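You operate a simulated robot arm through the tools that you are given. There is no shell and no other tool.

The job below is to be done with a simulated robot arm. You get a single attempt, and the scene is never put back.

## Task
Put both bolts of the job card's colour in the purple case.
Fine: they are in the bolts drawer and stand upright in the case; drawer and case end shut. Set down upright: what you pick out.
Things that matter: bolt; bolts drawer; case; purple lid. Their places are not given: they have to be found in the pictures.

Only the result counts: the job must be done as asked and must still hold three seconds after the hand-in. Knocking over, shifting, dropping, spilling or breaking anything else fails it.

## Robot
A 6-joint arm with a two-finger gripper, fixed in place. Base frame: the origin is at the foot of the arm, x ahead of it, y to its left, z up. Units: mm, degrees, N and s.
Its first joint turns from -166.0 to 166.0 degrees. Payload 3.43 kg.
The tool frame sits at the grasp point between the pads (the TCP): z along the fingers, y along the line on which they close. The tips reach 20 mm beyond it. Largest opening 190 mm; the body of the gripper starts 248 mm behind the TCP.
Orientation is told as [roll, pitch, yaw] about the base's x, y, z axes, in that order, counted from this pose: with the fingers straight down and closing along the base's y, the tool's x points along the base's -x, its y along +y and its z along -z.

## Interface
- The arm moves only by the tool servo_tool. Its argument "moves" is one flat list of numbers, 7 for each row, row after row: the shift along the base's x, y, z in units of 500 mm (1.0 is 500 mm), then the turn, a rotation vector about the base's x, y, z in units of 180 degrees (1.0 is 180 degrees), then the gripper command, from -1 (shut) to 1 (fully open), values between in proportion. In form: [dx, dy, dz, wx, wy, wz, jaw, dx, dy, dz, wx, wy, wz, jaw, ...]. A call has 1 to 20 rows; each row is the pose to reach, as a shift and turn from the pose commanded when the call began. A call with a number of a shift or a turn outside -1 to 1 is refused whole. A row lasts 0.2 s, in which the tool goes at most 50 mm and 8.6 degrees; a call with a longer step from one row to the next is refused whole, and so is a gripper value outside its range. A pose out of reach is approached as far as the arm can. The call stops where the force on the tool passes 40 N (or 10 N more than at its start, if that is more) or the arm is blocked; 0.2 s more then pass. The fingers move at their own pace (about 45 mm/s each) and stop on an object; they squeeze with about 33 N. The grip force told is the motor's: it shows also when the fingers shut on nothing. Time passes only in rows, and 0.2 s behind the last, so rows that repeat a pose let the fingers close. The reply holds the time, the measured pose of the TCP, the force on the tool along the base axes, the opening and the grip force, in the units named above and with some noise, with the torque about the TCP (base axes, N m) and any sound that the robot's microphone picked up.
- Cameras (640 x 400 px; columns grow to the right, rows downward): "scene" is fixed at [387.9, -491.4, 1350.4]; the picture's right is [0.87, -0.49, 0.00], its down [-0.22, -0.39, -0.90] and it looks along [0.44, 0.78, -0.44] (base axes); focal length 263 px, centre (320, 200). "wrist" rides on the gripper at [70, -8, -288] in the tool frame; the picture's right is [0.12, 0.99, 0.00], its down [-0.96, 0.12, -0.25] and it looks along [-0.25, 0.03, 0.97] (tool axes); focal length 261 px, centre (320, 200).
- snapshot(camera): a new picture of that camera. The clock stands still meanwhile.
- lift_body(by): slides the trunk up (or, below 0, down) by that many mm; the arm rides with it, the base frame stays. It gives what a move gives, with no picture.
- probe_pixels(camera, pixels): there is no depth. For up to 12 entries [column, row, z] of the newest picture of that camera ("zoom" is the newest enlarged one), the place [x, y] in the base frame at which the ray of that pixel passes the height z, good to about 3 mm, but the place of the scene camera against the robot may be out by one fixed shift of up to 18 mm in any direction. The clock stands still meanwhile.
- enlarge(camera, box): a new picture of the part [left, top, right, bottom] of that camera's present view, enlarged. The clock stands still meanwhile.
- sign_off(): hands the job in; it is judged then, once.

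Leave the gripper open and the arm clear of the work at the hand-in unless told otherwise.

The tools are called after "Request:" as a command line: name --argument value ..., lists and objects as JSON in quotes. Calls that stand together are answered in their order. servo_tool: Moves the arm, as the interface text tells. Its arguments: {"type":"object","properties":{"moves":{"type":"array","items":{"type":"number"}}},"required":["moves"]} The other tools are called the same way: lift_body (by) slides the trunk up or down; snapshot (camera) takes a picture; probe_pixels (camera, pixels) gives the place at which the rays of pixels pass given heights; enlarge (camera, box) takes an enlarged picture of a part of a camera's view; sign_off () hands the job in.

At the start:

```text
t: 0.0
tool_pos: [578.9, 111.2, 1289.1]
orientation: [0.1, 0.0, 0.0]
wrist_force: [-0.4, -0.1, 0.1]
torque: [0.01, -0.02, -0.02]
opening: 189.7
grip_force: 0.0
trunk travel left (down, up): [-175.0, 65.0]
```

scene: 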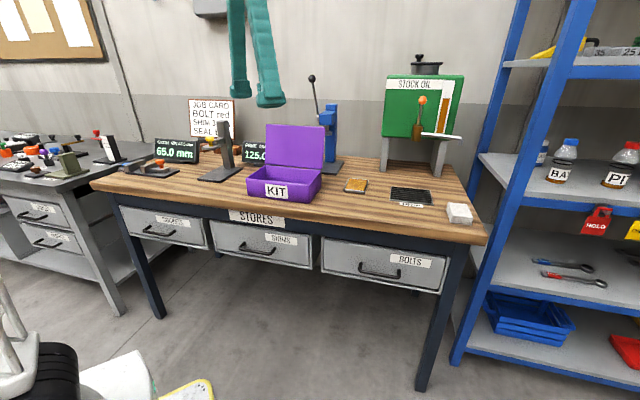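
wrist: 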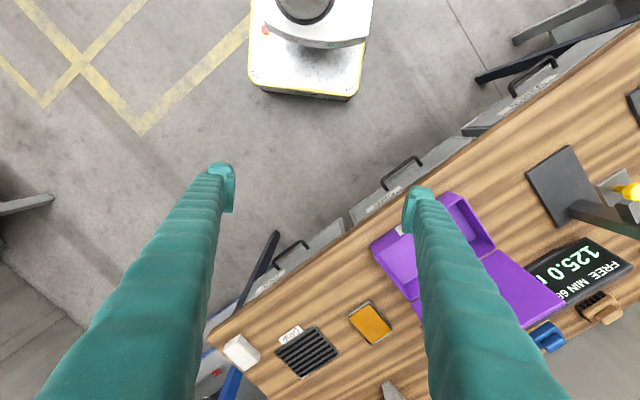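

I see a workbench with three drawers (the right one labelled BOLTS), an open purple case labelled KIT, and a job card on the wall. I'll enlarge the job card around (212,115), and the bolts drawer and case.

Request:
enlarge --camera "scene" --box '[180, 90, 250, 145]'

Request:
enlarge --camera "scene" --box '[310, 170, 500, 300]'

Request:
enlarge --camera "scene" --box '[230, 110, 350, 210]'

```text
7.27 times, centred on (215, 118) of scene
```

zoom: 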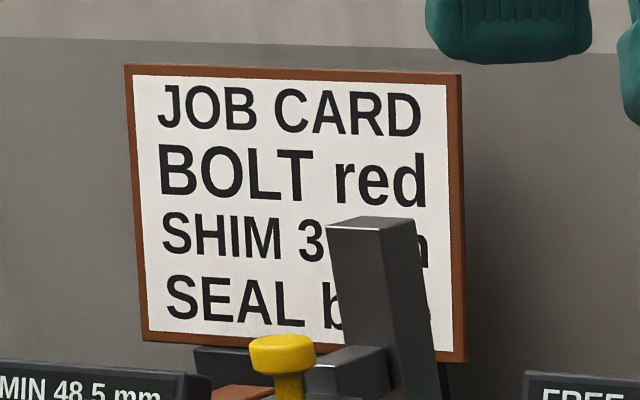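

```text
3.08 times, centred on (405, 235) of scene
```

zoom: 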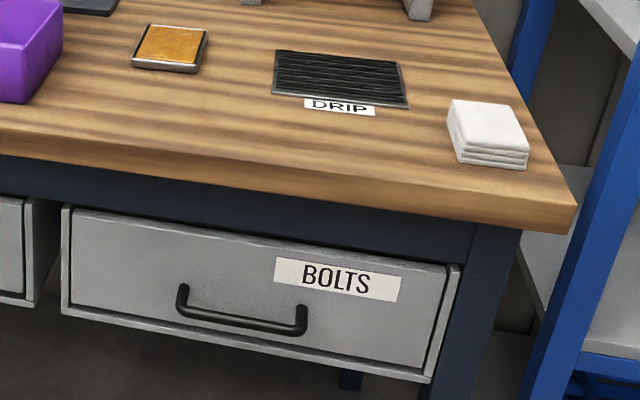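

```text
4.00 times, centred on (290, 160) of scene
```

zoom: 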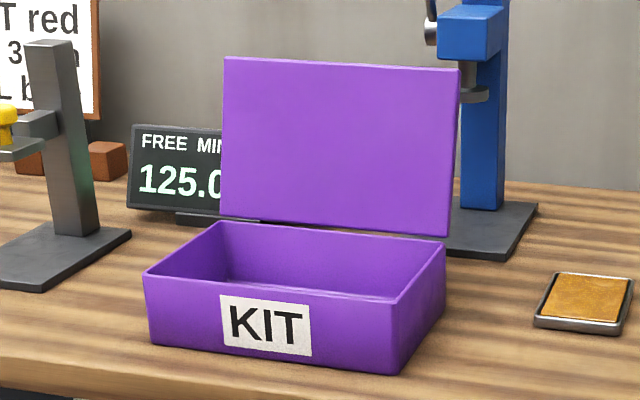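

The card says BOLT red. Now I need to find the bench height: I'll probe the orange pad (scene 355,185; wrist 370,322) and the white cloth stack (scene 459,212; wrist 241,352) at several heights in both cameras.

Request:
probe_pixels --camera "scene" --pixels '[[355, 185, 700], [355, 185, 800], [355, 185, 900], [355, 185, 1000], [459, 212, 700], [459, 212, 800], [459, 212, 900], [459, 212, 1000]]'

Request:
probe_pixels --camera "wrist" --pixels '[[370, 322, 700], [370, 322, 800], [370, 322, 900], [370, 322, 1000], [241, 352, 700], [241, 352, 800], [241, 352, 900], [241, 352, 1000]]'

Request:
enlarge --camera "wrist" --box '[200, 150, 640, 400]'

```text
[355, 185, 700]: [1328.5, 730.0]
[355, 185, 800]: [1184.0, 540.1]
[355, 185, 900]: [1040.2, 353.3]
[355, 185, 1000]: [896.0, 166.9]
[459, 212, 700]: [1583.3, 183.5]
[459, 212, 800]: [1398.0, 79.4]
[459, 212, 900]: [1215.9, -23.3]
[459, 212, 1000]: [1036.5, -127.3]
```

```text
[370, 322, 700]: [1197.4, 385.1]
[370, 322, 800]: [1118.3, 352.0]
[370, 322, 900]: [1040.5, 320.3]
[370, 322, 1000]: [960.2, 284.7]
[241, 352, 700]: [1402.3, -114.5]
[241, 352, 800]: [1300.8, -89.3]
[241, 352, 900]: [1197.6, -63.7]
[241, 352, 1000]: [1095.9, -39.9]
```

```text
1.45 times, centred on (420, 275) of wrist
```

zoom: 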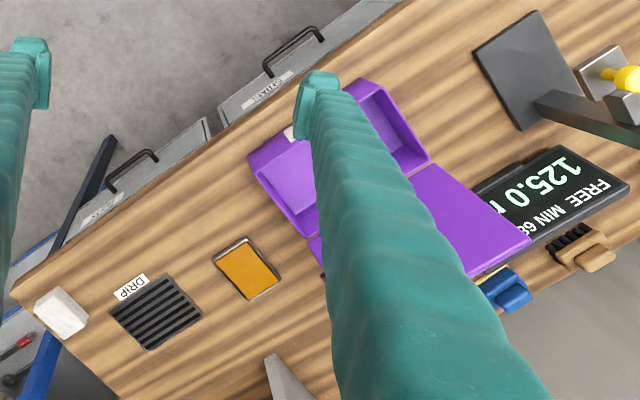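

Bench height comes out near 915 mm. Now I'll probe the bench front edge, the drawer handle and label, and the case corners in the wrist view.

Request:
probe_pixels --camera "wrist" --pixels '[[208, 333, 915], [640, 27, 915], [368, 242, 990], [415, 318, 915], [275, 258, 780], [308, 244, 780], [260, 400, 915], [530, 297, 915], [284, 336, 915], [335, 352, 915]]'

Request:
probe_pixels --camera "scene" --pixels '[[482, 238, 915], [92, 183, 915], [268, 203, 915], [330, 203, 915], [360, 266, 780], [401, 275, 780], [332, 240, 870], [446, 258, 870], [323, 272, 750], [440, 292, 750]]'

Request:
enlarge --camera "wrist" --box '[340, 170, 580, 340]'

Request:
enlarge --camera "wrist" --box '[200, 190, 400, 315]'

Request:
enlarge --camera "scene" --box '[100, 80, 340, 230]'

```text
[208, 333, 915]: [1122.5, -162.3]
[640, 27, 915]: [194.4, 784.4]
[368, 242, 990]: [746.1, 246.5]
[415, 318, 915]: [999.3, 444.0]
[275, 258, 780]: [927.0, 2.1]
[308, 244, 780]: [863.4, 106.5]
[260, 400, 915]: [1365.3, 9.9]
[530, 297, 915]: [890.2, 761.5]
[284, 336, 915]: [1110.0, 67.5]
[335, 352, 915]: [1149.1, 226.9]
```

```text
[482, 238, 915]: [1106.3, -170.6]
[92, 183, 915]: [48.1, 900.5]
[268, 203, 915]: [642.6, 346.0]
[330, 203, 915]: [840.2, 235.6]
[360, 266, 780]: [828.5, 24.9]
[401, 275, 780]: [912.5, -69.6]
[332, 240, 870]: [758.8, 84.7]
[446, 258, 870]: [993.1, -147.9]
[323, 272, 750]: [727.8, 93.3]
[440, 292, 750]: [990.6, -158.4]
```

```text
2.35 times, centred on (460, 255) of wrist
```

zoom: 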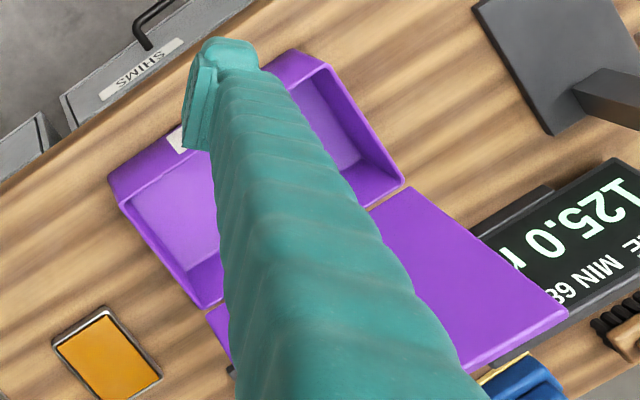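

```text
3.20 times, centred on (300, 252) of wrist
```

zoom: 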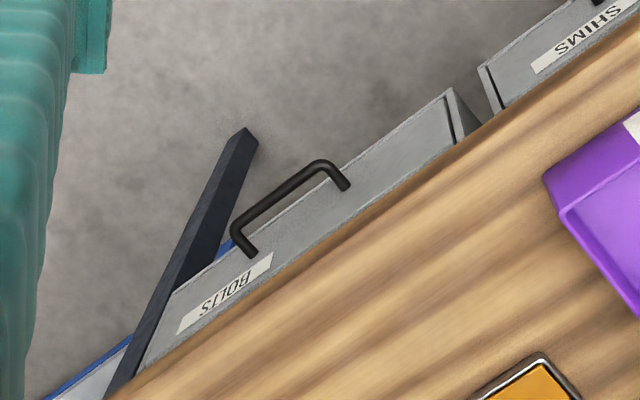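

```text
2.67 times, centred on (220, 155) of scene
```

zoom: 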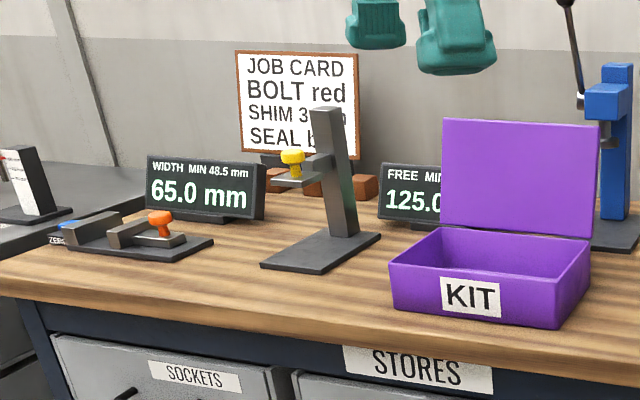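

The drawer front faces the robot and the bench runs at about 45 degrees. Now I'll triangulate the handle bar ends (scene 361,272 and 398.5,278; wrist 300,240 and 274,262) at several heights.

Request:
probe_pixels --camera "scene" --pixels '[[361.2, 272.3, 700], [361.2, 272.3, 750], [361.2, 272.3, 800], [361.2, 272.3, 850], [398.5, 278.2, 700], [398.5, 278.2, 750], [398.5, 278.2, 800], [398.5, 278.2, 850]]'

Request:
probe_pixels --camera "wrist" --pixels '[[300, 240.4, 700], [300, 240.4, 750], [300, 240.4, 800], [300, 240.4, 850], [274.1, 262, 700], [274.1, 262, 750], [274.1, 262, 800], [274.1, 262, 850]]'

```text
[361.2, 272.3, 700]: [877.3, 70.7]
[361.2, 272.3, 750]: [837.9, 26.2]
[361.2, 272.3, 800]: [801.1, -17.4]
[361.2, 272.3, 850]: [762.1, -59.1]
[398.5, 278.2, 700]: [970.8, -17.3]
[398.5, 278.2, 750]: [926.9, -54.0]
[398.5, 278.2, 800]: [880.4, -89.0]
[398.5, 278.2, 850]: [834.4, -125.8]
```

```text
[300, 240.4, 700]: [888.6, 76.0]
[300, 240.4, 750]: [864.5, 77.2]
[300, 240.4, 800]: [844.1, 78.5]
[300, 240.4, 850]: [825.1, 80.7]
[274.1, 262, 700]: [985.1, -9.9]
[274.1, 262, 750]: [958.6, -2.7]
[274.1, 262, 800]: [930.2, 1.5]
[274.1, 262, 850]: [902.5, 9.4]
```

The handle is near (941, 33, ~690), roughly below the bench edge, so I'll have to reach it with a tilted tool. First I'll turn the tool 45 degrees so it lines up with the bench, and move it to see the drawer and case better.

Request:
servo_tool --moves '[0.03, -0.03, -0.02, 0, 0, 0.0417, 1, 0.06, -0.06, -0.04, 0, 0, 0.0833, 1, 0.09, -0.08, -0.06, 0, 0, 0.125, 1, 0.12, -0.11, -0.08, 0, 0, 0.1667, 1, 0.15, -0.14, -0.1, 0, 0, 0.2083, 1, 0.186, -0.164, -0.12, 0, 0, 0.2475, 1, 0.186, -0.164, -0.12, 0, 0, 0.2475, 1]'

Request:
snapshot --camera "wrist"

Request:
snapshot --camera "scene"

```text
t: 1.6
tool_pos: [673.0, 29.4, 1228.9]
orientation: [0.0, 0.0, 44.6]
wrist_force: [0.1, -0.4, -0.2]
torque: [-0.02, 0.01, -0.01]
opening: 190.0
grip_force: 0.1
trunk travel left (down, up): [-175.0, 65.0]
```

```text
taken
```

wrist: 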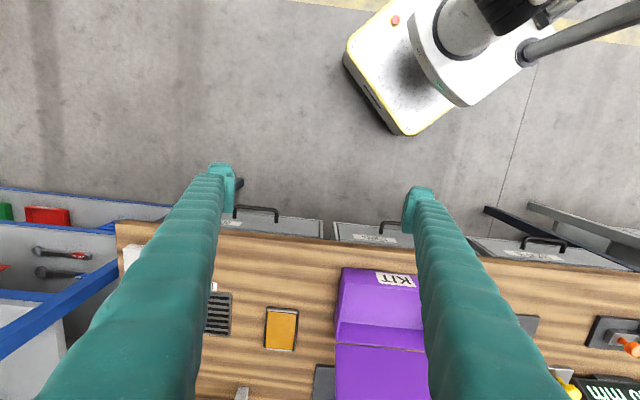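

```text
taken
```

scene: 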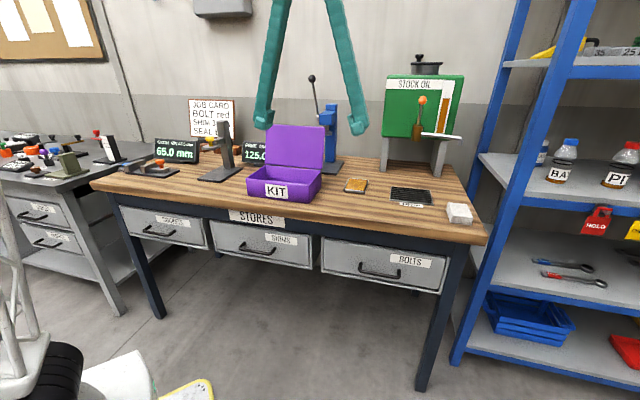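

The view is aligned with the bench now; the bolts drawer handle is at about (256,210). I'll tilt the tool 30 degrees and back away to look straight at the bolts drawer front.

Request:
servo_tool --moves '[0.01425, -0.0505, -0.05725, 0.0146, -0.0149, 0, 1, 0.0285, -0.101, -0.1145, 0.0292, -0.0298, 0, 1, 0.04275, -0.1515, -0.17175, 0.0438, -0.0446, 0, 1, 0.057, -0.202, -0.229, 0.0584, -0.0595, 0, 1, 0.07125, -0.2525, -0.28625, 0.0729, -0.0744, 0, 1, 0.0855, -0.303, -0.3435, 0.0875, -0.0893, 0, 1, 0.09975, -0.3535, -0.40075, 0.1021, -0.1041, 0, 1, 0.114, -0.404, -0.458, 0.1167, -0.119, 0, 1, 0.114, -0.404, -0.458, 0.1167, -0.119, 0, 1]'

Request:
snapshot --camera "wrist"

Request:
snapshot --camera "scene"

```text
t: 3.6
tool_pos: [727.4, -172.4, 1000.4]
orientation: [0.0, -30.0, 44.6]
wrist_force: [0.9, 1.3, -0.6]
torque: [-0.01, 0.01, 0.01]
opening: 189.9
grip_force: 0.0
trunk travel left (down, up): [-175.0, 65.0]
```

```text
taken
```

wrist: 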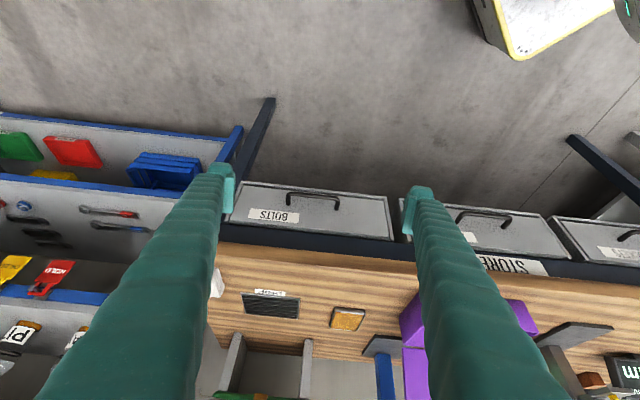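

```text
taken
```

scene: 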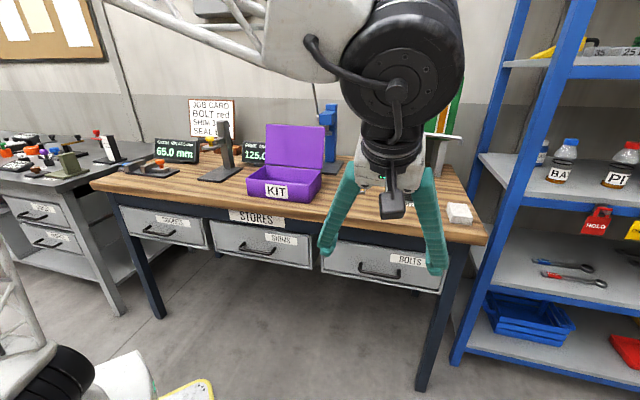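

Now the drawer front is visible from the robot side at columns 228–392, rows 185–240, with the handle at (312,200). I'll enlarge it.

Request:
enlarge --camera "wrist" --box '[220, 160, 420, 285]'

Request:
enlarge --camera "scene" --box '[310, 200, 460, 300]'

```text
3.20 times, centred on (320, 222) of wrist
```

zoom: 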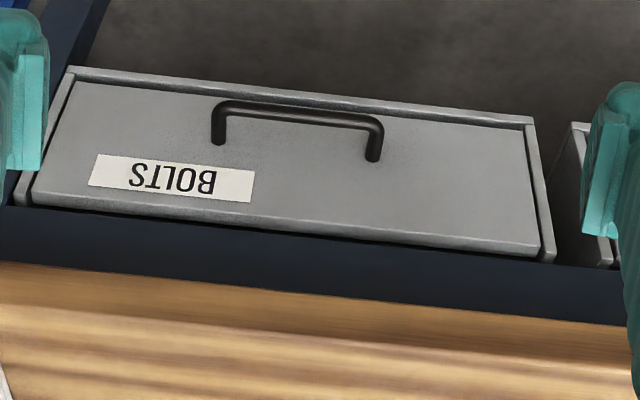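

```text
4.00 times, centred on (385, 250) of scene
```

zoom: 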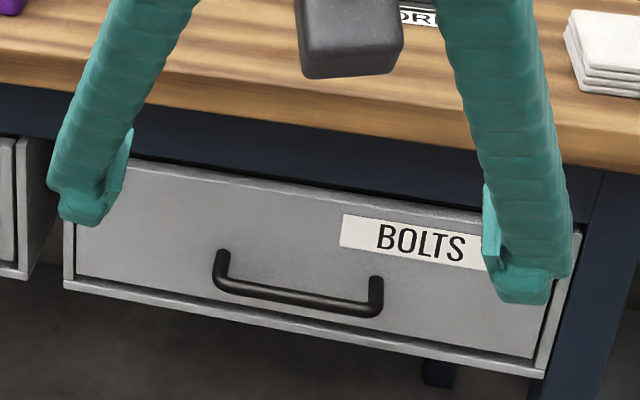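

I'll probe the bar ends (287.5,192.8), (338.1,198.4) and post bases (287.5,204.4), (336.6,209.4) in this new wrist view, as well as the drawer front corners.

Request:
probe_pixels --camera "wrist" --pixels '[[287.5, 193, 680], [287.5, 193, 720], [338.1, 199, 680], [338.1, 199, 720], [287.5, 205, 680], [287.5, 205, 720], [336.6, 210, 680], [336.6, 210, 720], [228, 216, 915], [415, 262, 915], [340, 240, 915], [244, 187, 680]]'

Request:
probe_pixels --camera "scene" --pixels '[[358, 272, 680], [358, 272, 720], [399, 278, 680], [399, 278, 720], [360, 265, 680], [360, 265, 720], [399.5, 271, 680], [399.5, 271, 720]]'

```text
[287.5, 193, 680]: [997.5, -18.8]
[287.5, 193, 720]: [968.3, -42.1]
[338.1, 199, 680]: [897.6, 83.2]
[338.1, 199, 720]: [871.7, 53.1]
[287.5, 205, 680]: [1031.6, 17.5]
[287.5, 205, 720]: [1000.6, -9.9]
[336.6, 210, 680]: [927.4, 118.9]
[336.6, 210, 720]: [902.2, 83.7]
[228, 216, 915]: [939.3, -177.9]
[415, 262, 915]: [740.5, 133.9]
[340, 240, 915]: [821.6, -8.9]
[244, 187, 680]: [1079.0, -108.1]
```

```text
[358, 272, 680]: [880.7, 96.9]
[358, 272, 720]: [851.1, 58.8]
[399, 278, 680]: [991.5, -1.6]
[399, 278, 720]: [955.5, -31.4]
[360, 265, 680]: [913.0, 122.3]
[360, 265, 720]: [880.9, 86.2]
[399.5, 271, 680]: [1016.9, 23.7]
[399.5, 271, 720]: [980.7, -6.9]
```

Triangulated: the bar centre is about (947, 31, 681), the bar is 136 mm long and the drawer face is ~45 mm behind it. Next I'll turn the tool 90 degrees about its own axis so that the fingers close across the bar, narrowing the opening to 50 mm.

Request:
servo_tool --moves '[0, 0, 0, 0.0162, 0.016, -0.0394, 0.5, 0, 0, 0, 0.0324, 0.0319, -0.0787, 0, 0, 0, 0, 0.0485, 0.0479, -0.1181, -0.474, 0, 0, 0, 0.0647, 0.0638, -0.1575, -0.474, 0, 0, 0, 0.0809, 0.0798, -0.1968, -0.474, 0, 0, 0, 0.0971, 0.0957, -0.2362, -0.474, 0, 0, 0, 0.1133, 0.1117, -0.2755, -0.474, 0, 0, 0, 0.1295, 0.1276, -0.3149, -0.474, 0, 0, 0, 0.1456, 0.1436, -0.3543, -0.474, 0, 0, 0, 0.1618, 0.1595, -0.3936, -0.474, 0, 0, 0, 0.178, 0.1755, -0.433, -0.474, 0, 0, 0, 0.178, 0.1755, -0.433, -0.474]'

Request:
snapshot --camera "wrist"

Request:
snapshot --camera "scene"

```text
t: 6.2
tool_pos: [727.5, -171.4, 1001.0]
orientation: [29.9, 0.0, -45.6]
wrist_force: [-0.4, 0.3, 0.4]
torque: [0.02, -0.03, 0.01]
opening: 50.1
grip_force: 0.1
trunk travel left (down, up): [-175.0, 65.0]
```

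```text
taken
```

wrist: 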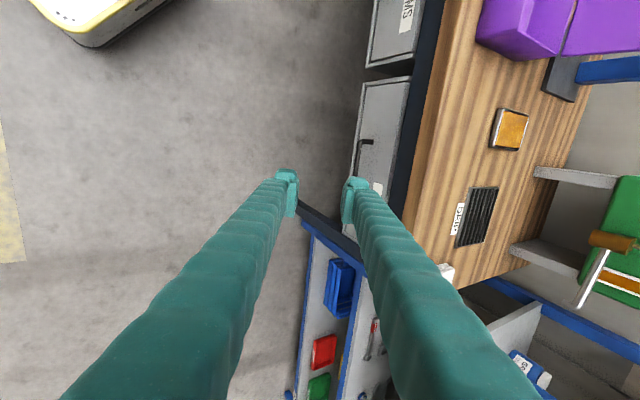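

```text
taken
```

scene: 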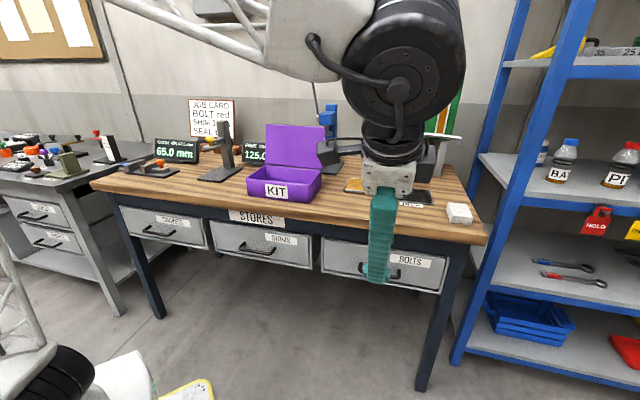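

The fingers now close across the bar. I'll tilt the tool to 75 degrees toward the drawer and move to a pre-grasp pose 120 mm in front of the handle.

Request:
servo_tool --moves '[0.03335, 0.0299, -0.072, 0.0219, -0.02225, 0, -0.474, 0.0667, 0.0598, -0.144, 0.0439, -0.0445, 0, -0.474, 0.10005, 0.0897, -0.216, 0.0658, -0.0668, 0, -0.474, 0.1334, 0.1196, -0.288, 0.0878, -0.089, 0, -0.474, 0.16675, 0.1495, -0.36, 0.1097, -0.1113, 0, -0.474, 0.2001, 0.1794, -0.432, 0.1316, -0.1335, 0, -0.474, 0.23345, 0.2093, -0.504, 0.1536, -0.1558, 0, -0.474, 0.2668, 0.2392, -0.576, 0.1755, -0.178, 0, -0.474, 0.2668, 0.2392, -0.576, 0.1755, -0.178, 0, -0.474]'

Request:
snapshot --camera "wrist"

Request:
snapshot --camera "scene"

```text
t: 8.2
tool_pos: [862.0, -53.2, 711.5]
orientation: [74.9, 0.0, -45.4]
wrist_force: [-0.4, 0.1, -0.4]
torque: [-0.03, -0.03, -0.03]
opening: 50.0
grip_force: 0.1
trunk travel left (down, up): [-175.0, 65.0]
```

```text
taken
```

wrist: 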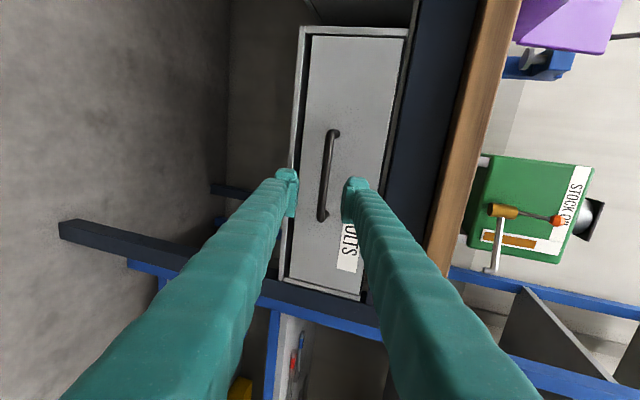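

```text
taken
```

scene: 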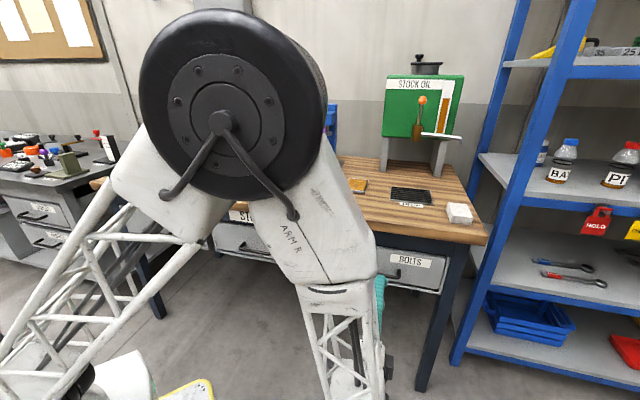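

The handle shows at about (328,175) between the fingers. I'll enlarge to locate the bar accurately.

Request:
enlarge --camera "wrist" --box '[260, 100, 420, 300]'

```text
2.00 times, centred on (340, 200) of wrist
```

zoom: 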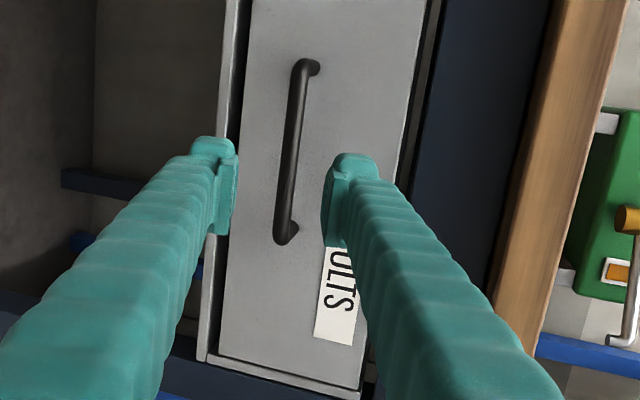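

The bar axis lies about 10 mm above the tool axis and 120 mm ahead. I'll advance slowly onto it (fingers at 50 mm), then check.

Request:
servo_tool --moves '[0.0274, 0.0285, -0.0072, 0, 0, 0, -0.474, 0.0549, 0.0569, -0.0143, 0, 0, 0, -0.474, 0.0823, 0.0854, -0.0215, 0, 0, 0, -0.474, 0.1097, 0.1139, -0.0287, 0, 0, 0, -0.474, 0.1372, 0.1423, -0.0358, 0, 0, 0, -0.474, 0.1646, 0.1708, -0.043, 0, 0, 0, -0.474, 0.1646, 0.1708, -0.043, 0, 0, 0, -0.474]'

Request:
enlarge --camera "wrist" --box '[220, 100, 420, 300]'

```text
t: 9.8
tool_pos: [944.5, 32.5, 691.1]
orientation: [74.8, 0.0, -45.4]
wrist_force: [0.4, 0.8, 0.6]
torque: [0.05, 0.04, -0.01]
opening: 50.0
grip_force: 0.1
trunk travel left (down, up): [-175.0, 65.0]
```

```text
2.00 times, centred on (320, 200) of wrist
```

zoom: 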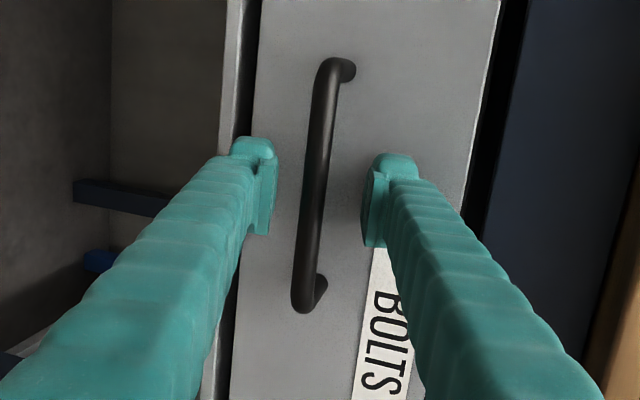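

The bar lies between the fingers at the pads. I'll close the gripper.

Request:
servo_tool --moves '[0, 0, 0, 0, 0, 0, -1, 0, 0, 0, 0, 0, 0, -1, 0, 0, 0, 0, 0, 0, -1, 0, 0, 0, 0, 0, 0, -1, 0, 0, 0, 0, 0, 0, -1]'

```text
t: 11.0
tool_pos: [943.7, 33.0, 688.1]
orientation: [74.6, 0.2, -45.4]
wrist_force: [-10.5, -3.6, -38.4]
torque: [-0.19, -0.29, -0.02]
opening: 9.5
grip_force: 42.6
trunk travel left (down, up): [-175.0, 65.0]
```

Gripped (9.5 mm), but the tool is pulled down with 38 N, so the bar sits slightly lower. I'll relax by lowering the command a few mm.

Request:
servo_tool --moves '[-0.001, -0.001, -0.004, 0, 0, 0, -1, -0.0015, -0.0015, -0.006, 0, 0, 0, -1]'

```text
t: 11.6
tool_pos: [943.9, 32.8, 686.2]
orientation: [74.9, -0.1, -45.4]
wrist_force: [-2.5, -0.6, -27.1]
torque: [0.09, 0.01, 0.1]
opening: 9.1
grip_force: 42.9
trunk travel left (down, up): [-175.0, 65.0]
```

Request:
servo_tool --moves '[0, 0, -0.004, 0, 0, 0, -1, 0, 0, -0.008, 0, 0, 0, -1, 0, 0, -0.008, 0, 0, 0, -1]'

```text
t: 12.4
tool_pos: [943.7, 33.1, 686.9]
orientation: [75.1, 0.0, -45.4]
wrist_force: [0.2, 1.8, 18.1]
torque: [0.25, 0.29, 0.13]
opening: 9.6
grip_force: 43.3
trunk travel left (down, up): [-175.0, 65.0]
```

Now +18 N, so the neutral height is about 1.5 mm higher. I'll set that and start pulling the drawer straight out, 100 mm first.

Request:
servo_tool --moves '[0, 0, 0.003, 0, 0, 0, -1, -0.0142, -0.014, 0.003, 0, 0, 0, -1, -0.0285, -0.0281, 0.003, 0, 0, 0, -1, -0.0427, -0.0421, 0.003, 0, 0, 0, -1, -0.057, -0.0562, 0.003, 0, 0, 0, -1, -0.0712, -0.0702, 0.003, 0, 0, 0, -1, -0.0854, -0.0842, 0.003, 0, 0, 0, -1, -0.0997, -0.0983, 0.003, 0, 0, 0, -1, -0.1139, -0.1123, 0.003, 0, 0, 0, -1, -0.1282, -0.1264, 0.003, 0, 0, 0, -1, -0.1424, -0.1404, 0.003, 0, 0, 0, -1]'

Request:
snapshot --camera "wrist"

```text
t: 14.4
tool_pos: [889.8, -21.2, 686.8]
orientation: [75.1, 0.0, -45.5]
wrist_force: [3.0, -0.6, 13.8]
torque: [0.0, 0.04, -0.76]
opening: 9.7
grip_force: 42.6
trunk travel left (down, up): [-175.0, 65.0]
stopped in row 9: the force on the tool passed its limit at 40 N (the readings are from after the stop); the commanded pose is now the measured one
```

```text
taken
```

wrist: 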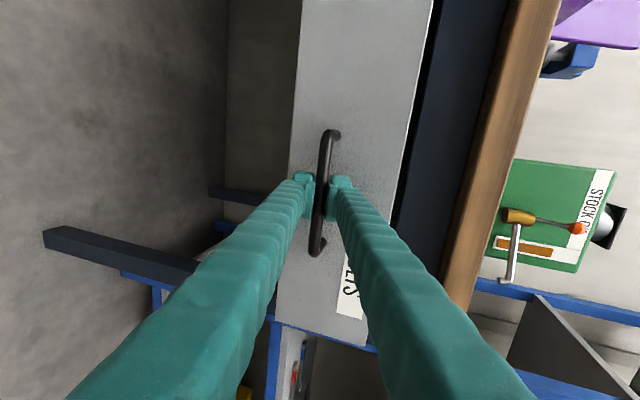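

The drawer came out 76 mm before the force limit; its travel direction was (-0.705,-0.710). I'll continue along that direction in smaller steps.

Request:
servo_tool --moves '[-0.007, -0.0071, 0, 0, 0, 0, -1, -0.0141, -0.0142, 0, 0, 0, 0, -1, -0.0212, -0.0213, 0, 0, 0, 0, -1, -0.0282, -0.0284, 0, 0, 0, 0, -1, -0.0352, -0.0355, 0, 0, 0, 0, -1, -0.0423, -0.0426, 0, 0, 0, 0, -1, -0.0494, -0.0497, 0, 0, 0, 0, -1, -0.0564, -0.0568, 0, 0, 0, 0, -1, -0.0634, -0.0639, 0, 0, 0, 0, -1, -0.0705, -0.071, 0, 0, 0, 0, -1]'

```text
t: 16.6
tool_pos: [854.0, -57.9, 687.6]
orientation: [75.1, 0.0, -45.5]
wrist_force: [4.3, -3.2, 30.8]
torque: [0.03, 0.13, -0.05]
opening: 9.4
grip_force: 43.4
trunk travel left (down, up): [-175.0, 65.0]
```

Another 51 mm out. Vertical force is growing (+31 N), so I'll raise the command by about 2 mm and look.

Request:
servo_tool --moves '[0, 0, 0.003, 0, 0, 0, -1, 0, 0, 0.005, 0, 0, 0, -1]'

Request:
snapshot --camera "wrist"

Request:
snapshot --camera "scene"

```text
t: 17.2
tool_pos: [854.0, -56.9, 688.0]
orientation: [74.9, 0.1, -45.5]
wrist_force: [5.7, -5.7, 8.0]
torque: [-0.12, -0.1, -0.13]
opening: 9.1
grip_force: 42.6
trunk travel left (down, up): [-175.0, 65.0]
```

```text
taken
```

wrist: 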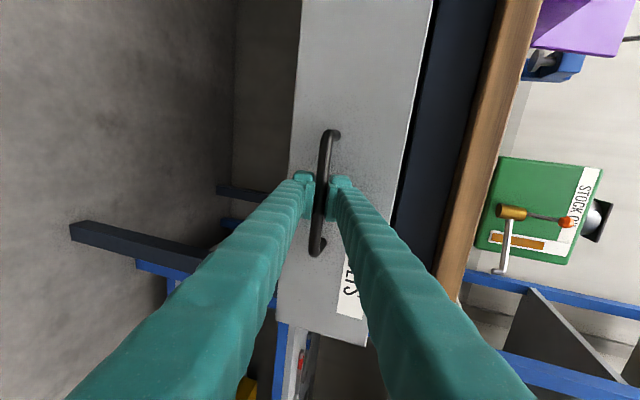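

```text
taken
```

scene: 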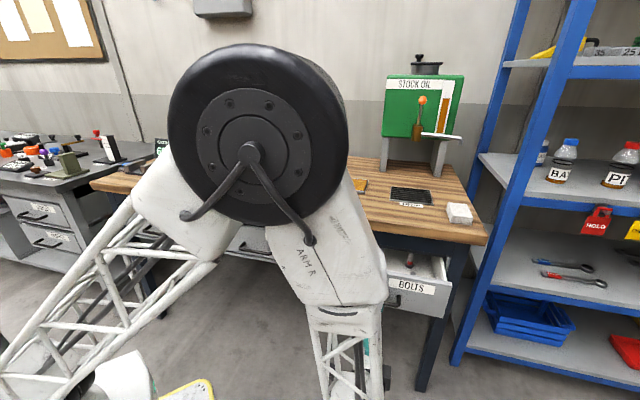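

The drawer is about 127 mm out and something red-topped is visible at (410,258). I'll enlarge, then keep pulling.

Request:
enlarge --camera "scene" --box '[370, 220, 470, 320]'

Request:
servo_tool --moves '[-0.007, -0.0071, 0, 0, 0, 0, -1, -0.0141, -0.0142, 0, 0, 0, 0, -1, -0.0212, -0.0213, 0, 0, 0, 0, -1, -0.0282, -0.0284, 0, 0, 0, 0, -1, -0.0352, -0.0355, 0, 0, 0, 0, -1, -0.0423, -0.0426, 0, 0, 0, 0, -1, -0.0494, -0.0497, 0, 0, 0, 0, -1, -0.0564, -0.0568, 0, 0, 0, 0, -1, -0.0634, -0.0639, 0, 0, 0, 0, -1, -0.0705, -0.071, 0, 0, 0, 0, -1]'

```text
4.00 times, centred on (420, 270) of scene
```

zoom: 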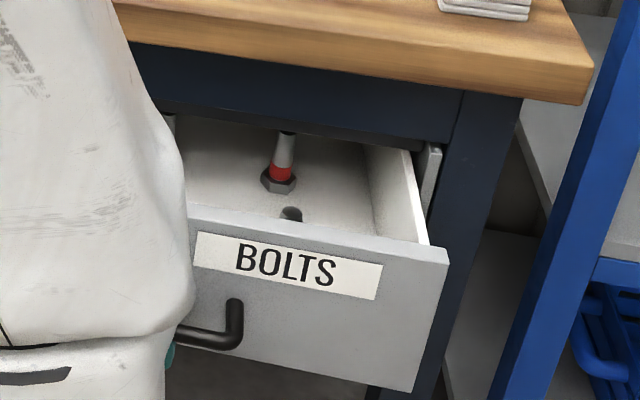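

```text
t: 19.4
tool_pos: [818.4, -92.0, 687.4]
orientation: [74.8, 0.1, -45.4]
wrist_force: [-2.8, 2.5, -30.7]
torque: [-0.04, -0.12, 0.01]
opening: 9.4
grip_force: 43.3
trunk travel left (down, up): [-175.0, 65.0]
```

The bolts stand head-down with a coloured ring above the head. Vertical force is now -31 N, so I'll lower the command 2 mm and pull on.

Request:
servo_tool --moves '[0, 0, -0.0035, 0, 0, 0, -1, -0.0071, -0.0071, -0.0035, 0, 0, 0, -1, -0.0141, -0.0142, -0.0035, 0, 0, 0, -1, -0.0212, -0.0213, -0.0035, 0, 0, 0, -1, -0.0282, -0.0284, -0.0035, 0, 0, 0, -1, -0.0352, -0.0355, -0.0035, 0, 0, 0, -1, -0.0423, -0.0426, -0.0035, 0, 0, 0, -1, -0.0494, -0.0497, -0.0035, 0, 0, 0, -1, -0.0564, -0.0568, -0.0035, 0, 0, 0, -1, -0.0634, -0.0639, -0.0035, 0, 0, 0, -1, -0.0705, -0.071, -0.0035, 0, 0, 0, -1]'

Request:
enlarge --camera "scene" --box '[330, 200, 490, 340]'

```text
t: 21.8
tool_pos: [783.5, -126.9, 687.6]
orientation: [75.0, 0.0, -45.5]
wrist_force: [-12.3, 11.7, 4.3]
torque: [0.01, 0.03, -0.08]
opening: 9.4
grip_force: 42.6
trunk travel left (down, up): [-175.0, 65.0]
```

```text
2.86 times, centred on (410, 270) of scene
```

zoom: 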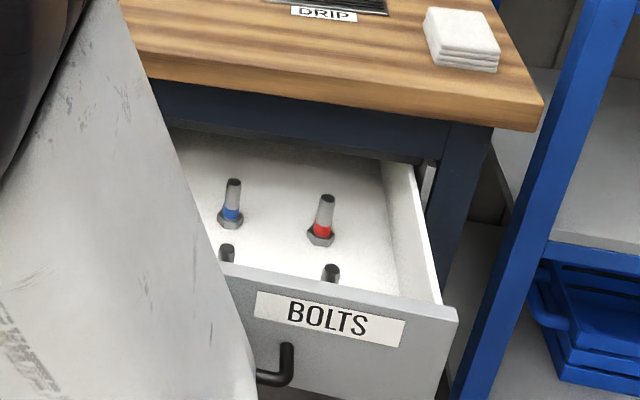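

The drawer is 226 mm out; I can see bolts with blue and red rings and more in front. I'll pull about 40 mm more, watching the force.

Request:
servo_tool --moves '[-0.002, 0.002, 0, 0, 0, 0, -1, -0.0091, -0.0051, 0, 0, 0, 0, -1, -0.0162, -0.0122, 0, 0, 0, 0, -1, -0.0232, -0.0192, 0, 0, 0, 0, -1, -0.0303, -0.0263, 0, 0, 0, 0, -1, -0.0374, -0.0334, 0, 0, 0, 0, -1, -0.0444, -0.0405, 0, 0, 0, 0, -1, -0.0515, -0.0475, 0, 0, 0, 0, -1, -0.0586, -0.0546, 0, 0, 0, 0, -1]'

Request:
enlarge --camera "scene" --box '[330, 200, 490, 340]'

```text
t: 23.8
tool_pos: [754.6, -157.3, 687.5]
orientation: [75.0, -0.1, -45.6]
wrist_force: [10.1, -10.6, 15.9]
torque: [0.01, 0.01, -0.15]
opening: 8.8
grip_force: 43.1
trunk travel left (down, up): [-175.0, 65.0]
```

```text
2.86 times, centred on (410, 270) of scene
```

zoom: 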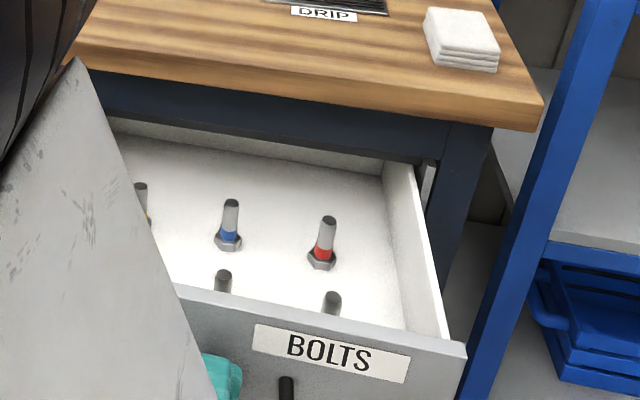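

The back wall of the drawer is visible now (268 mm out); that is enough. I'll open the fingers to 50 mm and back straight away from the handle.

Request:
servo_tool --moves '[0, 0, 0, 0, 0, 0, -0.474, 0, 0, 0, 0, 0, 0, -0.474, 0, 0, 0, 0, 0, 0, -0.474, 0, 0, 0, 0, 0, 0, -0.474, -0.0273, -0.0273, 0.0104, 0, 0, 0, -0.474, -0.0546, -0.0546, 0.0207, 0, 0, 0, -0.474, -0.082, -0.082, 0.031, 0, 0, 0, -0.474, -0.1131, -0.1131, 0.043, 0, 0, 0, -0.474, -0.1131, -0.1131, 0.043, 0, 0, 0, -0.474]'

Request:
snapshot --camera "wrist"

Request:
snapshot --camera "scene"

```text
t: 25.8
tool_pos: [697.6, -212.5, 709.7]
orientation: [75.0, 0.1, -45.4]
wrist_force: [0.5, 0.0, -0.3]
torque: [-0.02, -0.03, 0.02]
opening: 49.9
grip_force: 0.0
trunk travel left (down, up): [-175.0, 65.0]
```

```text
taken
```

wrist: 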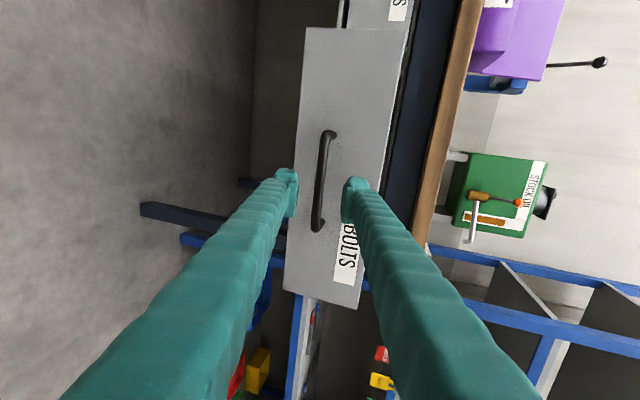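

```text
taken
```

scene: 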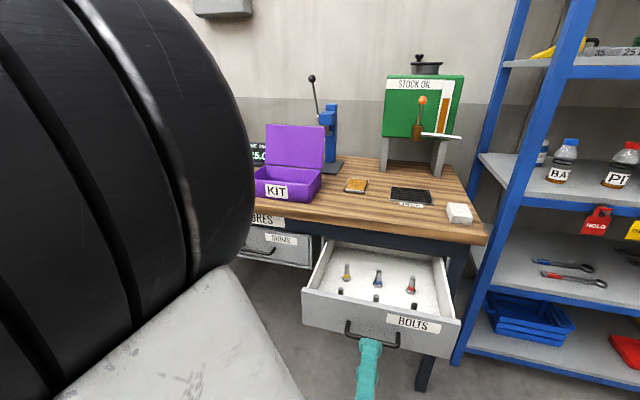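

The drawer stands open with six bolts: back row yellow, blue and red; the front row's rings are hidden. I'll raise and straighten the tool to look down into the drawer, opening the fingers fully.

Request:
servo_tool --moves '[0, 0, 0.09, -0.02925, 0.02967, 0, -0.474, 0, 0, 0.18, -0.0585, 0.0593, 0, -0.474, 0, 0, 0.27, -0.0878, 0.089, 0, 0, 0, 0, 0.36, -0.117, 0.1187, 0, 1, 0.04, 0.04, 0.43, -0.1463, 0.1484, 0, 1, 0.0848, 0.0842, 0.455, -0.1755, 0.178, 0, 1, 0.1296, 0.1284, 0.48, -0.2048, 0.2077, 0, 1, 0.1744, 0.1726, 0.505, -0.234, 0.2374, 0, 1, 0.2192, 0.2168, 0.53, -0.2633, 0.267, 0, 1, 0.264, 0.261, 0.555, -0.2925, 0.2967, 0, 1, 0.3088, 0.3048, 0.58, -0.2925, 0.2967, 0, 1, 0.3088, 0.3048, 0.58, -0.2925, 0.2967, 0, 1]'

Request:
snapshot --camera "wrist"

Request:
snapshot --camera "scene"

```text
t: 28.4
tool_pos: [853.2, -57.7, 997.8]
orientation: [-0.1, -0.1, -45.5]
wrist_force: [0.4, -0.1, -0.6]
torque: [-0.01, 0.01, 0.01]
opening: 189.8
grip_force: 0.2
trunk travel left (down, up): [-175.0, 65.0]
```

```text
taken
```

wrist: 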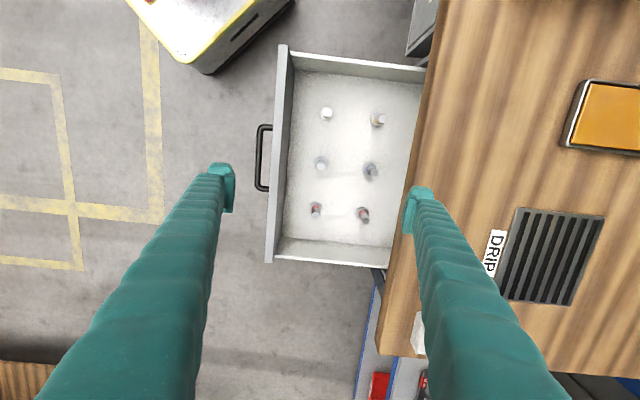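

```text
taken
```

scene: 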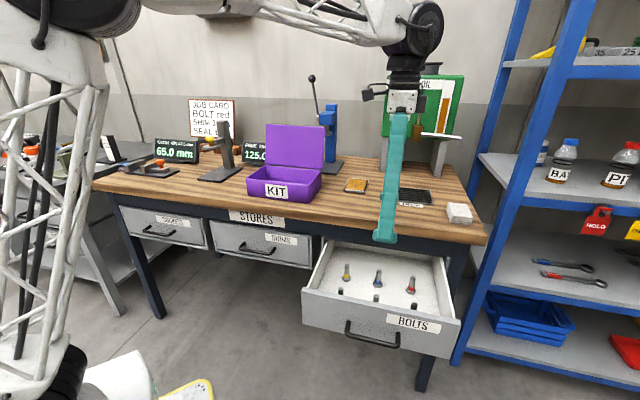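

All six bolts are visible from above at columns 315–380, rows 113–215. I'll enlarge both views of the drawer to read the ring colours.

Request:
enlarge --camera "wrist" --box '[250, 40, 450, 270]'

Request:
enlarge --camera "scene" --box '[300, 235, 460, 345]'

Request:
enlarge --camera "wrist" --box '[290, 90, 410, 165]'

Request:
enlarge --camera "wrist" --box '[280, 150, 400, 230]'

```text
1.74 times, centred on (350, 155) of wrist
```

zoom: 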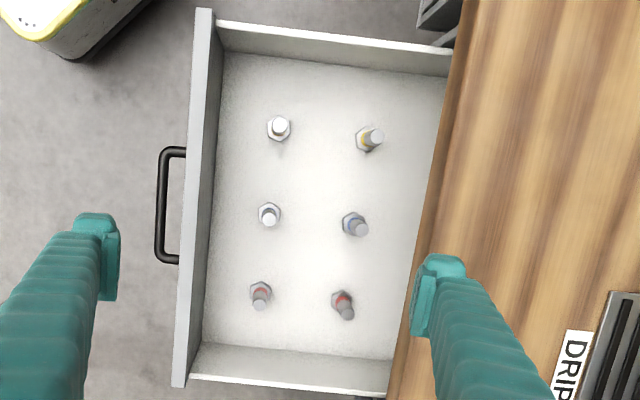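

```text
3.64 times, centred on (380, 290) of scene
```

zoom: 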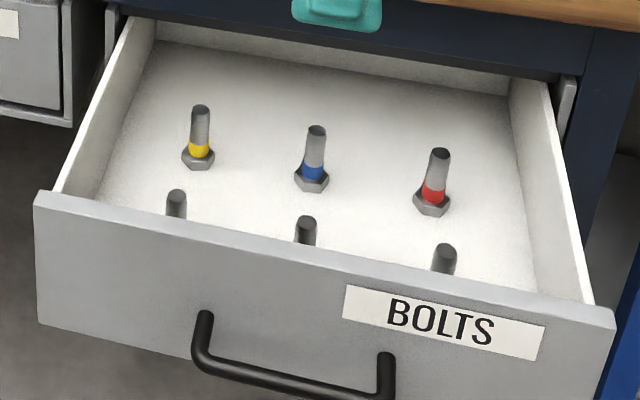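

```text
5.33 times, centred on (350, 128) of wrist
```

zoom: 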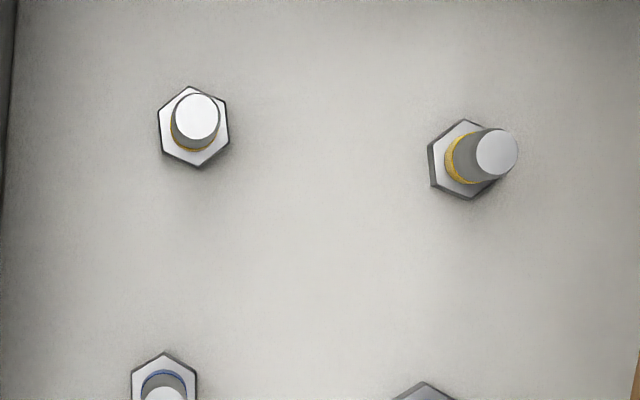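

```text
5.00 times, centred on (340, 190) of wrist
```

zoom: 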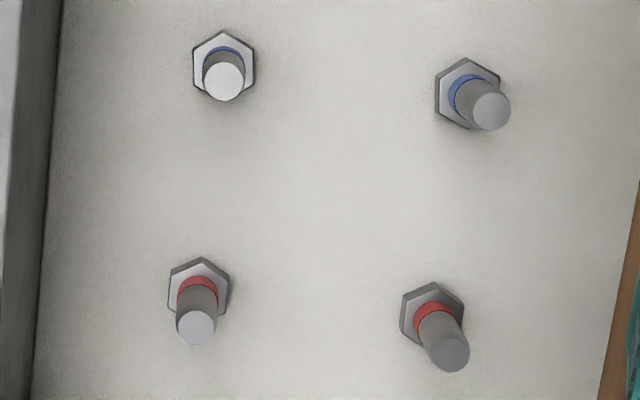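

The two red-ringed bolts are the pair at the lower end of the view: heads at wrist (315.8,208) and (362.2,212.6), tops at (315.2,215.6) and (365.6,220.4). I'll probe them at several heights, from both cameras.

Request:
probe_pixels --camera "wrist" --pixels '[[315.8, 208, 620], [315.8, 208, 640], [315.8, 208, 660], [362.2, 212.6, 620], [362.2, 212.6, 640], [362.2, 212.6, 660], [315.2, 215.6, 700], [315.2, 215.6, 740], [365.6, 220.4, 700], [365.6, 220.4, 740], [263, 158, 687], [420, 300, 915]]'

Request:
probe_pixels --camera "scene" --pixels '[[411, 291, 620], [411, 291, 640], [411, 291, 660], [413, 278, 680], [413, 278, 700], [413, 278, 720], [414, 304.7, 700], [414, 304.7, 720], [353, 331, 687], [405, 344, 687]]'

```text
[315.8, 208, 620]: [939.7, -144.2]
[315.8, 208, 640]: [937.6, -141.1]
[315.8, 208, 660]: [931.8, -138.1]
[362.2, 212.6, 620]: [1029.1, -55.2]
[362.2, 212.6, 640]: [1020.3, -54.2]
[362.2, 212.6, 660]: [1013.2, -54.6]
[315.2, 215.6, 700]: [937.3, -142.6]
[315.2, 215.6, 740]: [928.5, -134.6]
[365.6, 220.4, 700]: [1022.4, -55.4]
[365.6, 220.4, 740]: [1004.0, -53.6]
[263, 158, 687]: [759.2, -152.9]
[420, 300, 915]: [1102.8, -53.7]
```

```text
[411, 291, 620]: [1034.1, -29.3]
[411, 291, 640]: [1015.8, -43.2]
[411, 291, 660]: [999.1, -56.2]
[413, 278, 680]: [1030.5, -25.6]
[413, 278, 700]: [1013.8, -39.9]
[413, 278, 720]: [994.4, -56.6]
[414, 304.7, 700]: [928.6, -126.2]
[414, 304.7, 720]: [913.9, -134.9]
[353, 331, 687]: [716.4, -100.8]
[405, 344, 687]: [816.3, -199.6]
```

The bolts are ~73 mm tall; the back red one is at about (1018,-54), right under the bench edge and at the limit of reach. I'll check how deep the drawer is by probing its back wall in the scene view (333,246) and (435,262.5), and take a scene close-up.

Request:
probe_pixels --camera "scene" --pixels '[[338, 246.5, 640], [434.9, 262.5, 640], [327, 289, 640], [453, 320, 640], [313, 288, 740], [462, 325, 740]]'

Request:
enlarge --camera "scene" --box '[300, 225, 480, 345]'

```text
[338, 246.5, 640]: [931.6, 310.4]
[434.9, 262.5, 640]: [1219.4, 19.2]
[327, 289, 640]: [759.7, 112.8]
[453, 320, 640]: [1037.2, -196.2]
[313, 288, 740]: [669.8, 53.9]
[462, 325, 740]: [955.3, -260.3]
```

```text
3.33 times, centred on (390, 285) of scene
```

zoom: 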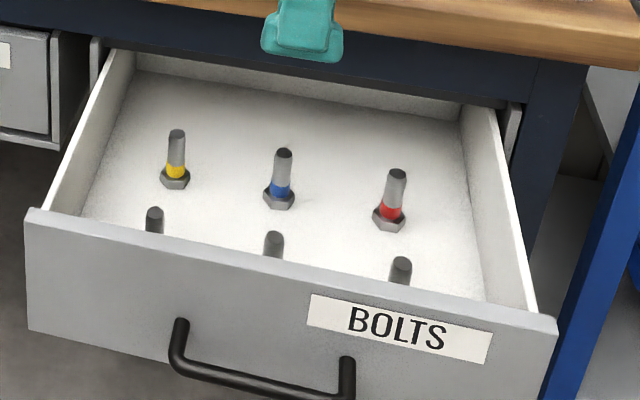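

The drawer interior is ~395 mm deep, so the back bolts sit right under the bench edge; I can reach the back red bolt with a tilted tool. First I'll measure the purple case: rotate the tool by +90.5 degrees and move above/in front of it.

Request:
servo_tool --moves '[-0.0278, 0.0478, 0.0276, 0, 0, 0.0457, 1, -0.0556, 0.0956, 0.0553, 0, 0, 0.0914, 1, -0.0835, 0.1435, 0.0829, 0, 0, 0.1371, 1, -0.1113, 0.1913, 0.1105, 0, 0, 0.1828, 1, -0.1391, 0.2391, 0.1382, 0, 0, 0.2285, 1, -0.1669, 0.2869, 0.1658, 0, 0, 0.2742, 1, -0.1947, 0.3347, 0.1935, 0, 0, 0.32, 1, -0.2225, 0.3825, 0.2211, 0, 0, 0.3657, 1, -0.2504, 0.4304, 0.2487, 0, 0, 0.4114, 1, -0.2782, 0.4782, 0.2764, 0, 0, 0.4571, 1, -0.306, 0.526, 0.304, 0, 0, 0.5028, 1, -0.306, 0.526, 0.304, 0, 0, 0.5028, 1]'

Request:
snapshot --camera "wrist"

Request:
snapshot --camera "scene"

```text
t: 31.0
tool_pos: [700.3, 204.7, 1152.0]
orientation: [0.0, 0.0, 45.2]
wrist_force: [0.5, -0.3, -0.2]
torque: [0.01, 0.0, 0.0]
opening: 189.9
grip_force: 0.0
trunk travel left (down, up): [-175.0, 65.0]
```

```text
taken
```

wrist: 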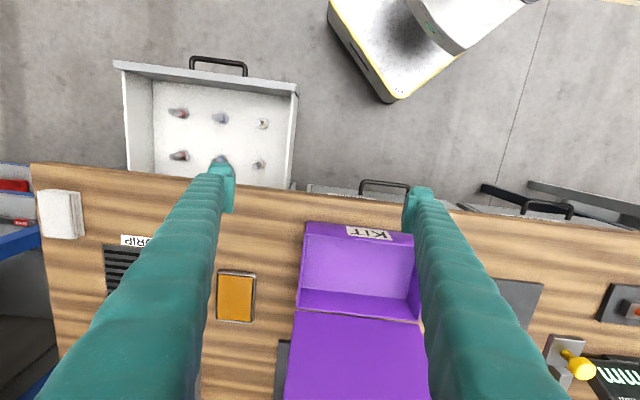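

```text
taken
```

scene: 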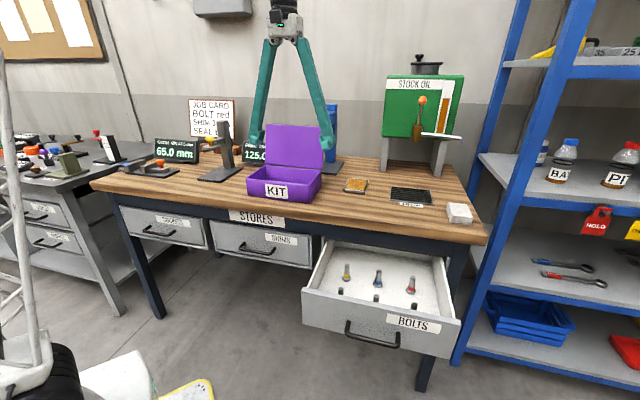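

The case is visible in the wrist view at (300–425, 220–400). I'll enlarge it for its corners.

Request:
enlarge --camera "wrist" --box '[270, 200, 470, 400]'

Request:
enlarge --camera "scene" --box '[230, 110, 350, 210]'

```text
2.00 times, centred on (370, 300) of wrist
```

zoom: 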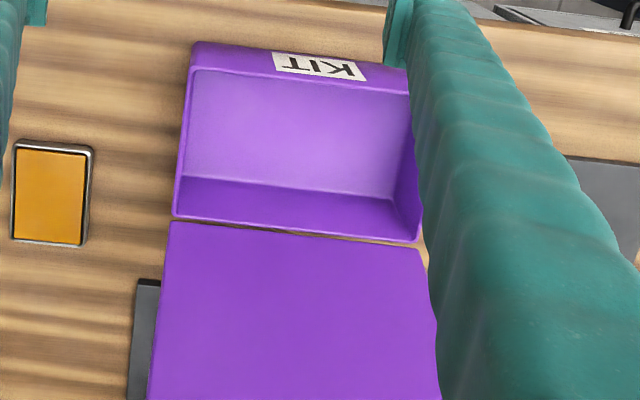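

```text
4.00 times, centred on (290, 160) of scene
```

zoom: 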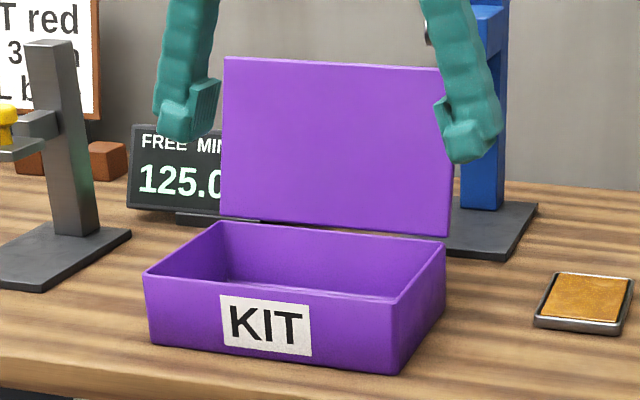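

I'll probe the case's bottom and rim corners in both views at candidate heights.

Request:
probe_pixels --camera "wrist" --pixels '[[307.5, 221, 915], [305, 235, 1000], [305, 235, 1020], [296, 307.5, 1000], [296, 307.5, 1020], [419, 321, 1000], [419, 321, 1020], [305, 289, 920], [406, 300, 920], [295, 311, 1000], [422.5, 325, 1000], [227, 272, 920]]'

Request:
probe_pixels --camera "scene" --pixels '[[248, 196.3, 915], [309.5, 203.3, 915], [246.3, 178.3, 1000], [246.3, 178.3, 1020], [309.5, 184.3, 1000], [309.5, 184.3, 1020], [321.3, 170, 1000], [321.3, 170, 1020], [265.5, 165.5, 1000], [265.5, 165.5, 1020], [266, 124, 1150], [324.5, 127, 1150]]'

```text
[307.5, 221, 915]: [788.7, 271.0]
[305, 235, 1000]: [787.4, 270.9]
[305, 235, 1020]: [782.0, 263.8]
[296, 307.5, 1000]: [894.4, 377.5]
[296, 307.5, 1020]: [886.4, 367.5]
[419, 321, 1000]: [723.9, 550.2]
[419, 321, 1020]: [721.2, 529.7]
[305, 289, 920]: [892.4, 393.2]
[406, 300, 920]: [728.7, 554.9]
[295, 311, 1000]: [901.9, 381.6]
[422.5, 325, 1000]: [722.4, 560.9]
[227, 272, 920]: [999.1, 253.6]
```

```text
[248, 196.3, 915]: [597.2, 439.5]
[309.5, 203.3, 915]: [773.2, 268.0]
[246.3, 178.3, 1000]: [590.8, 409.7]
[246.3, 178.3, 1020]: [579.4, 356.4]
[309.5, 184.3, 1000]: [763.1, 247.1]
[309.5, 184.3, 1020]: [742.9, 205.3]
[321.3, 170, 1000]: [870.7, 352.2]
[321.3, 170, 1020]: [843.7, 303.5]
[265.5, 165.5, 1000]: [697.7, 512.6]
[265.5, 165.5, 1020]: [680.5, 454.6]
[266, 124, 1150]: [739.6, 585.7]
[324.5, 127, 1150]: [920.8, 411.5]
```

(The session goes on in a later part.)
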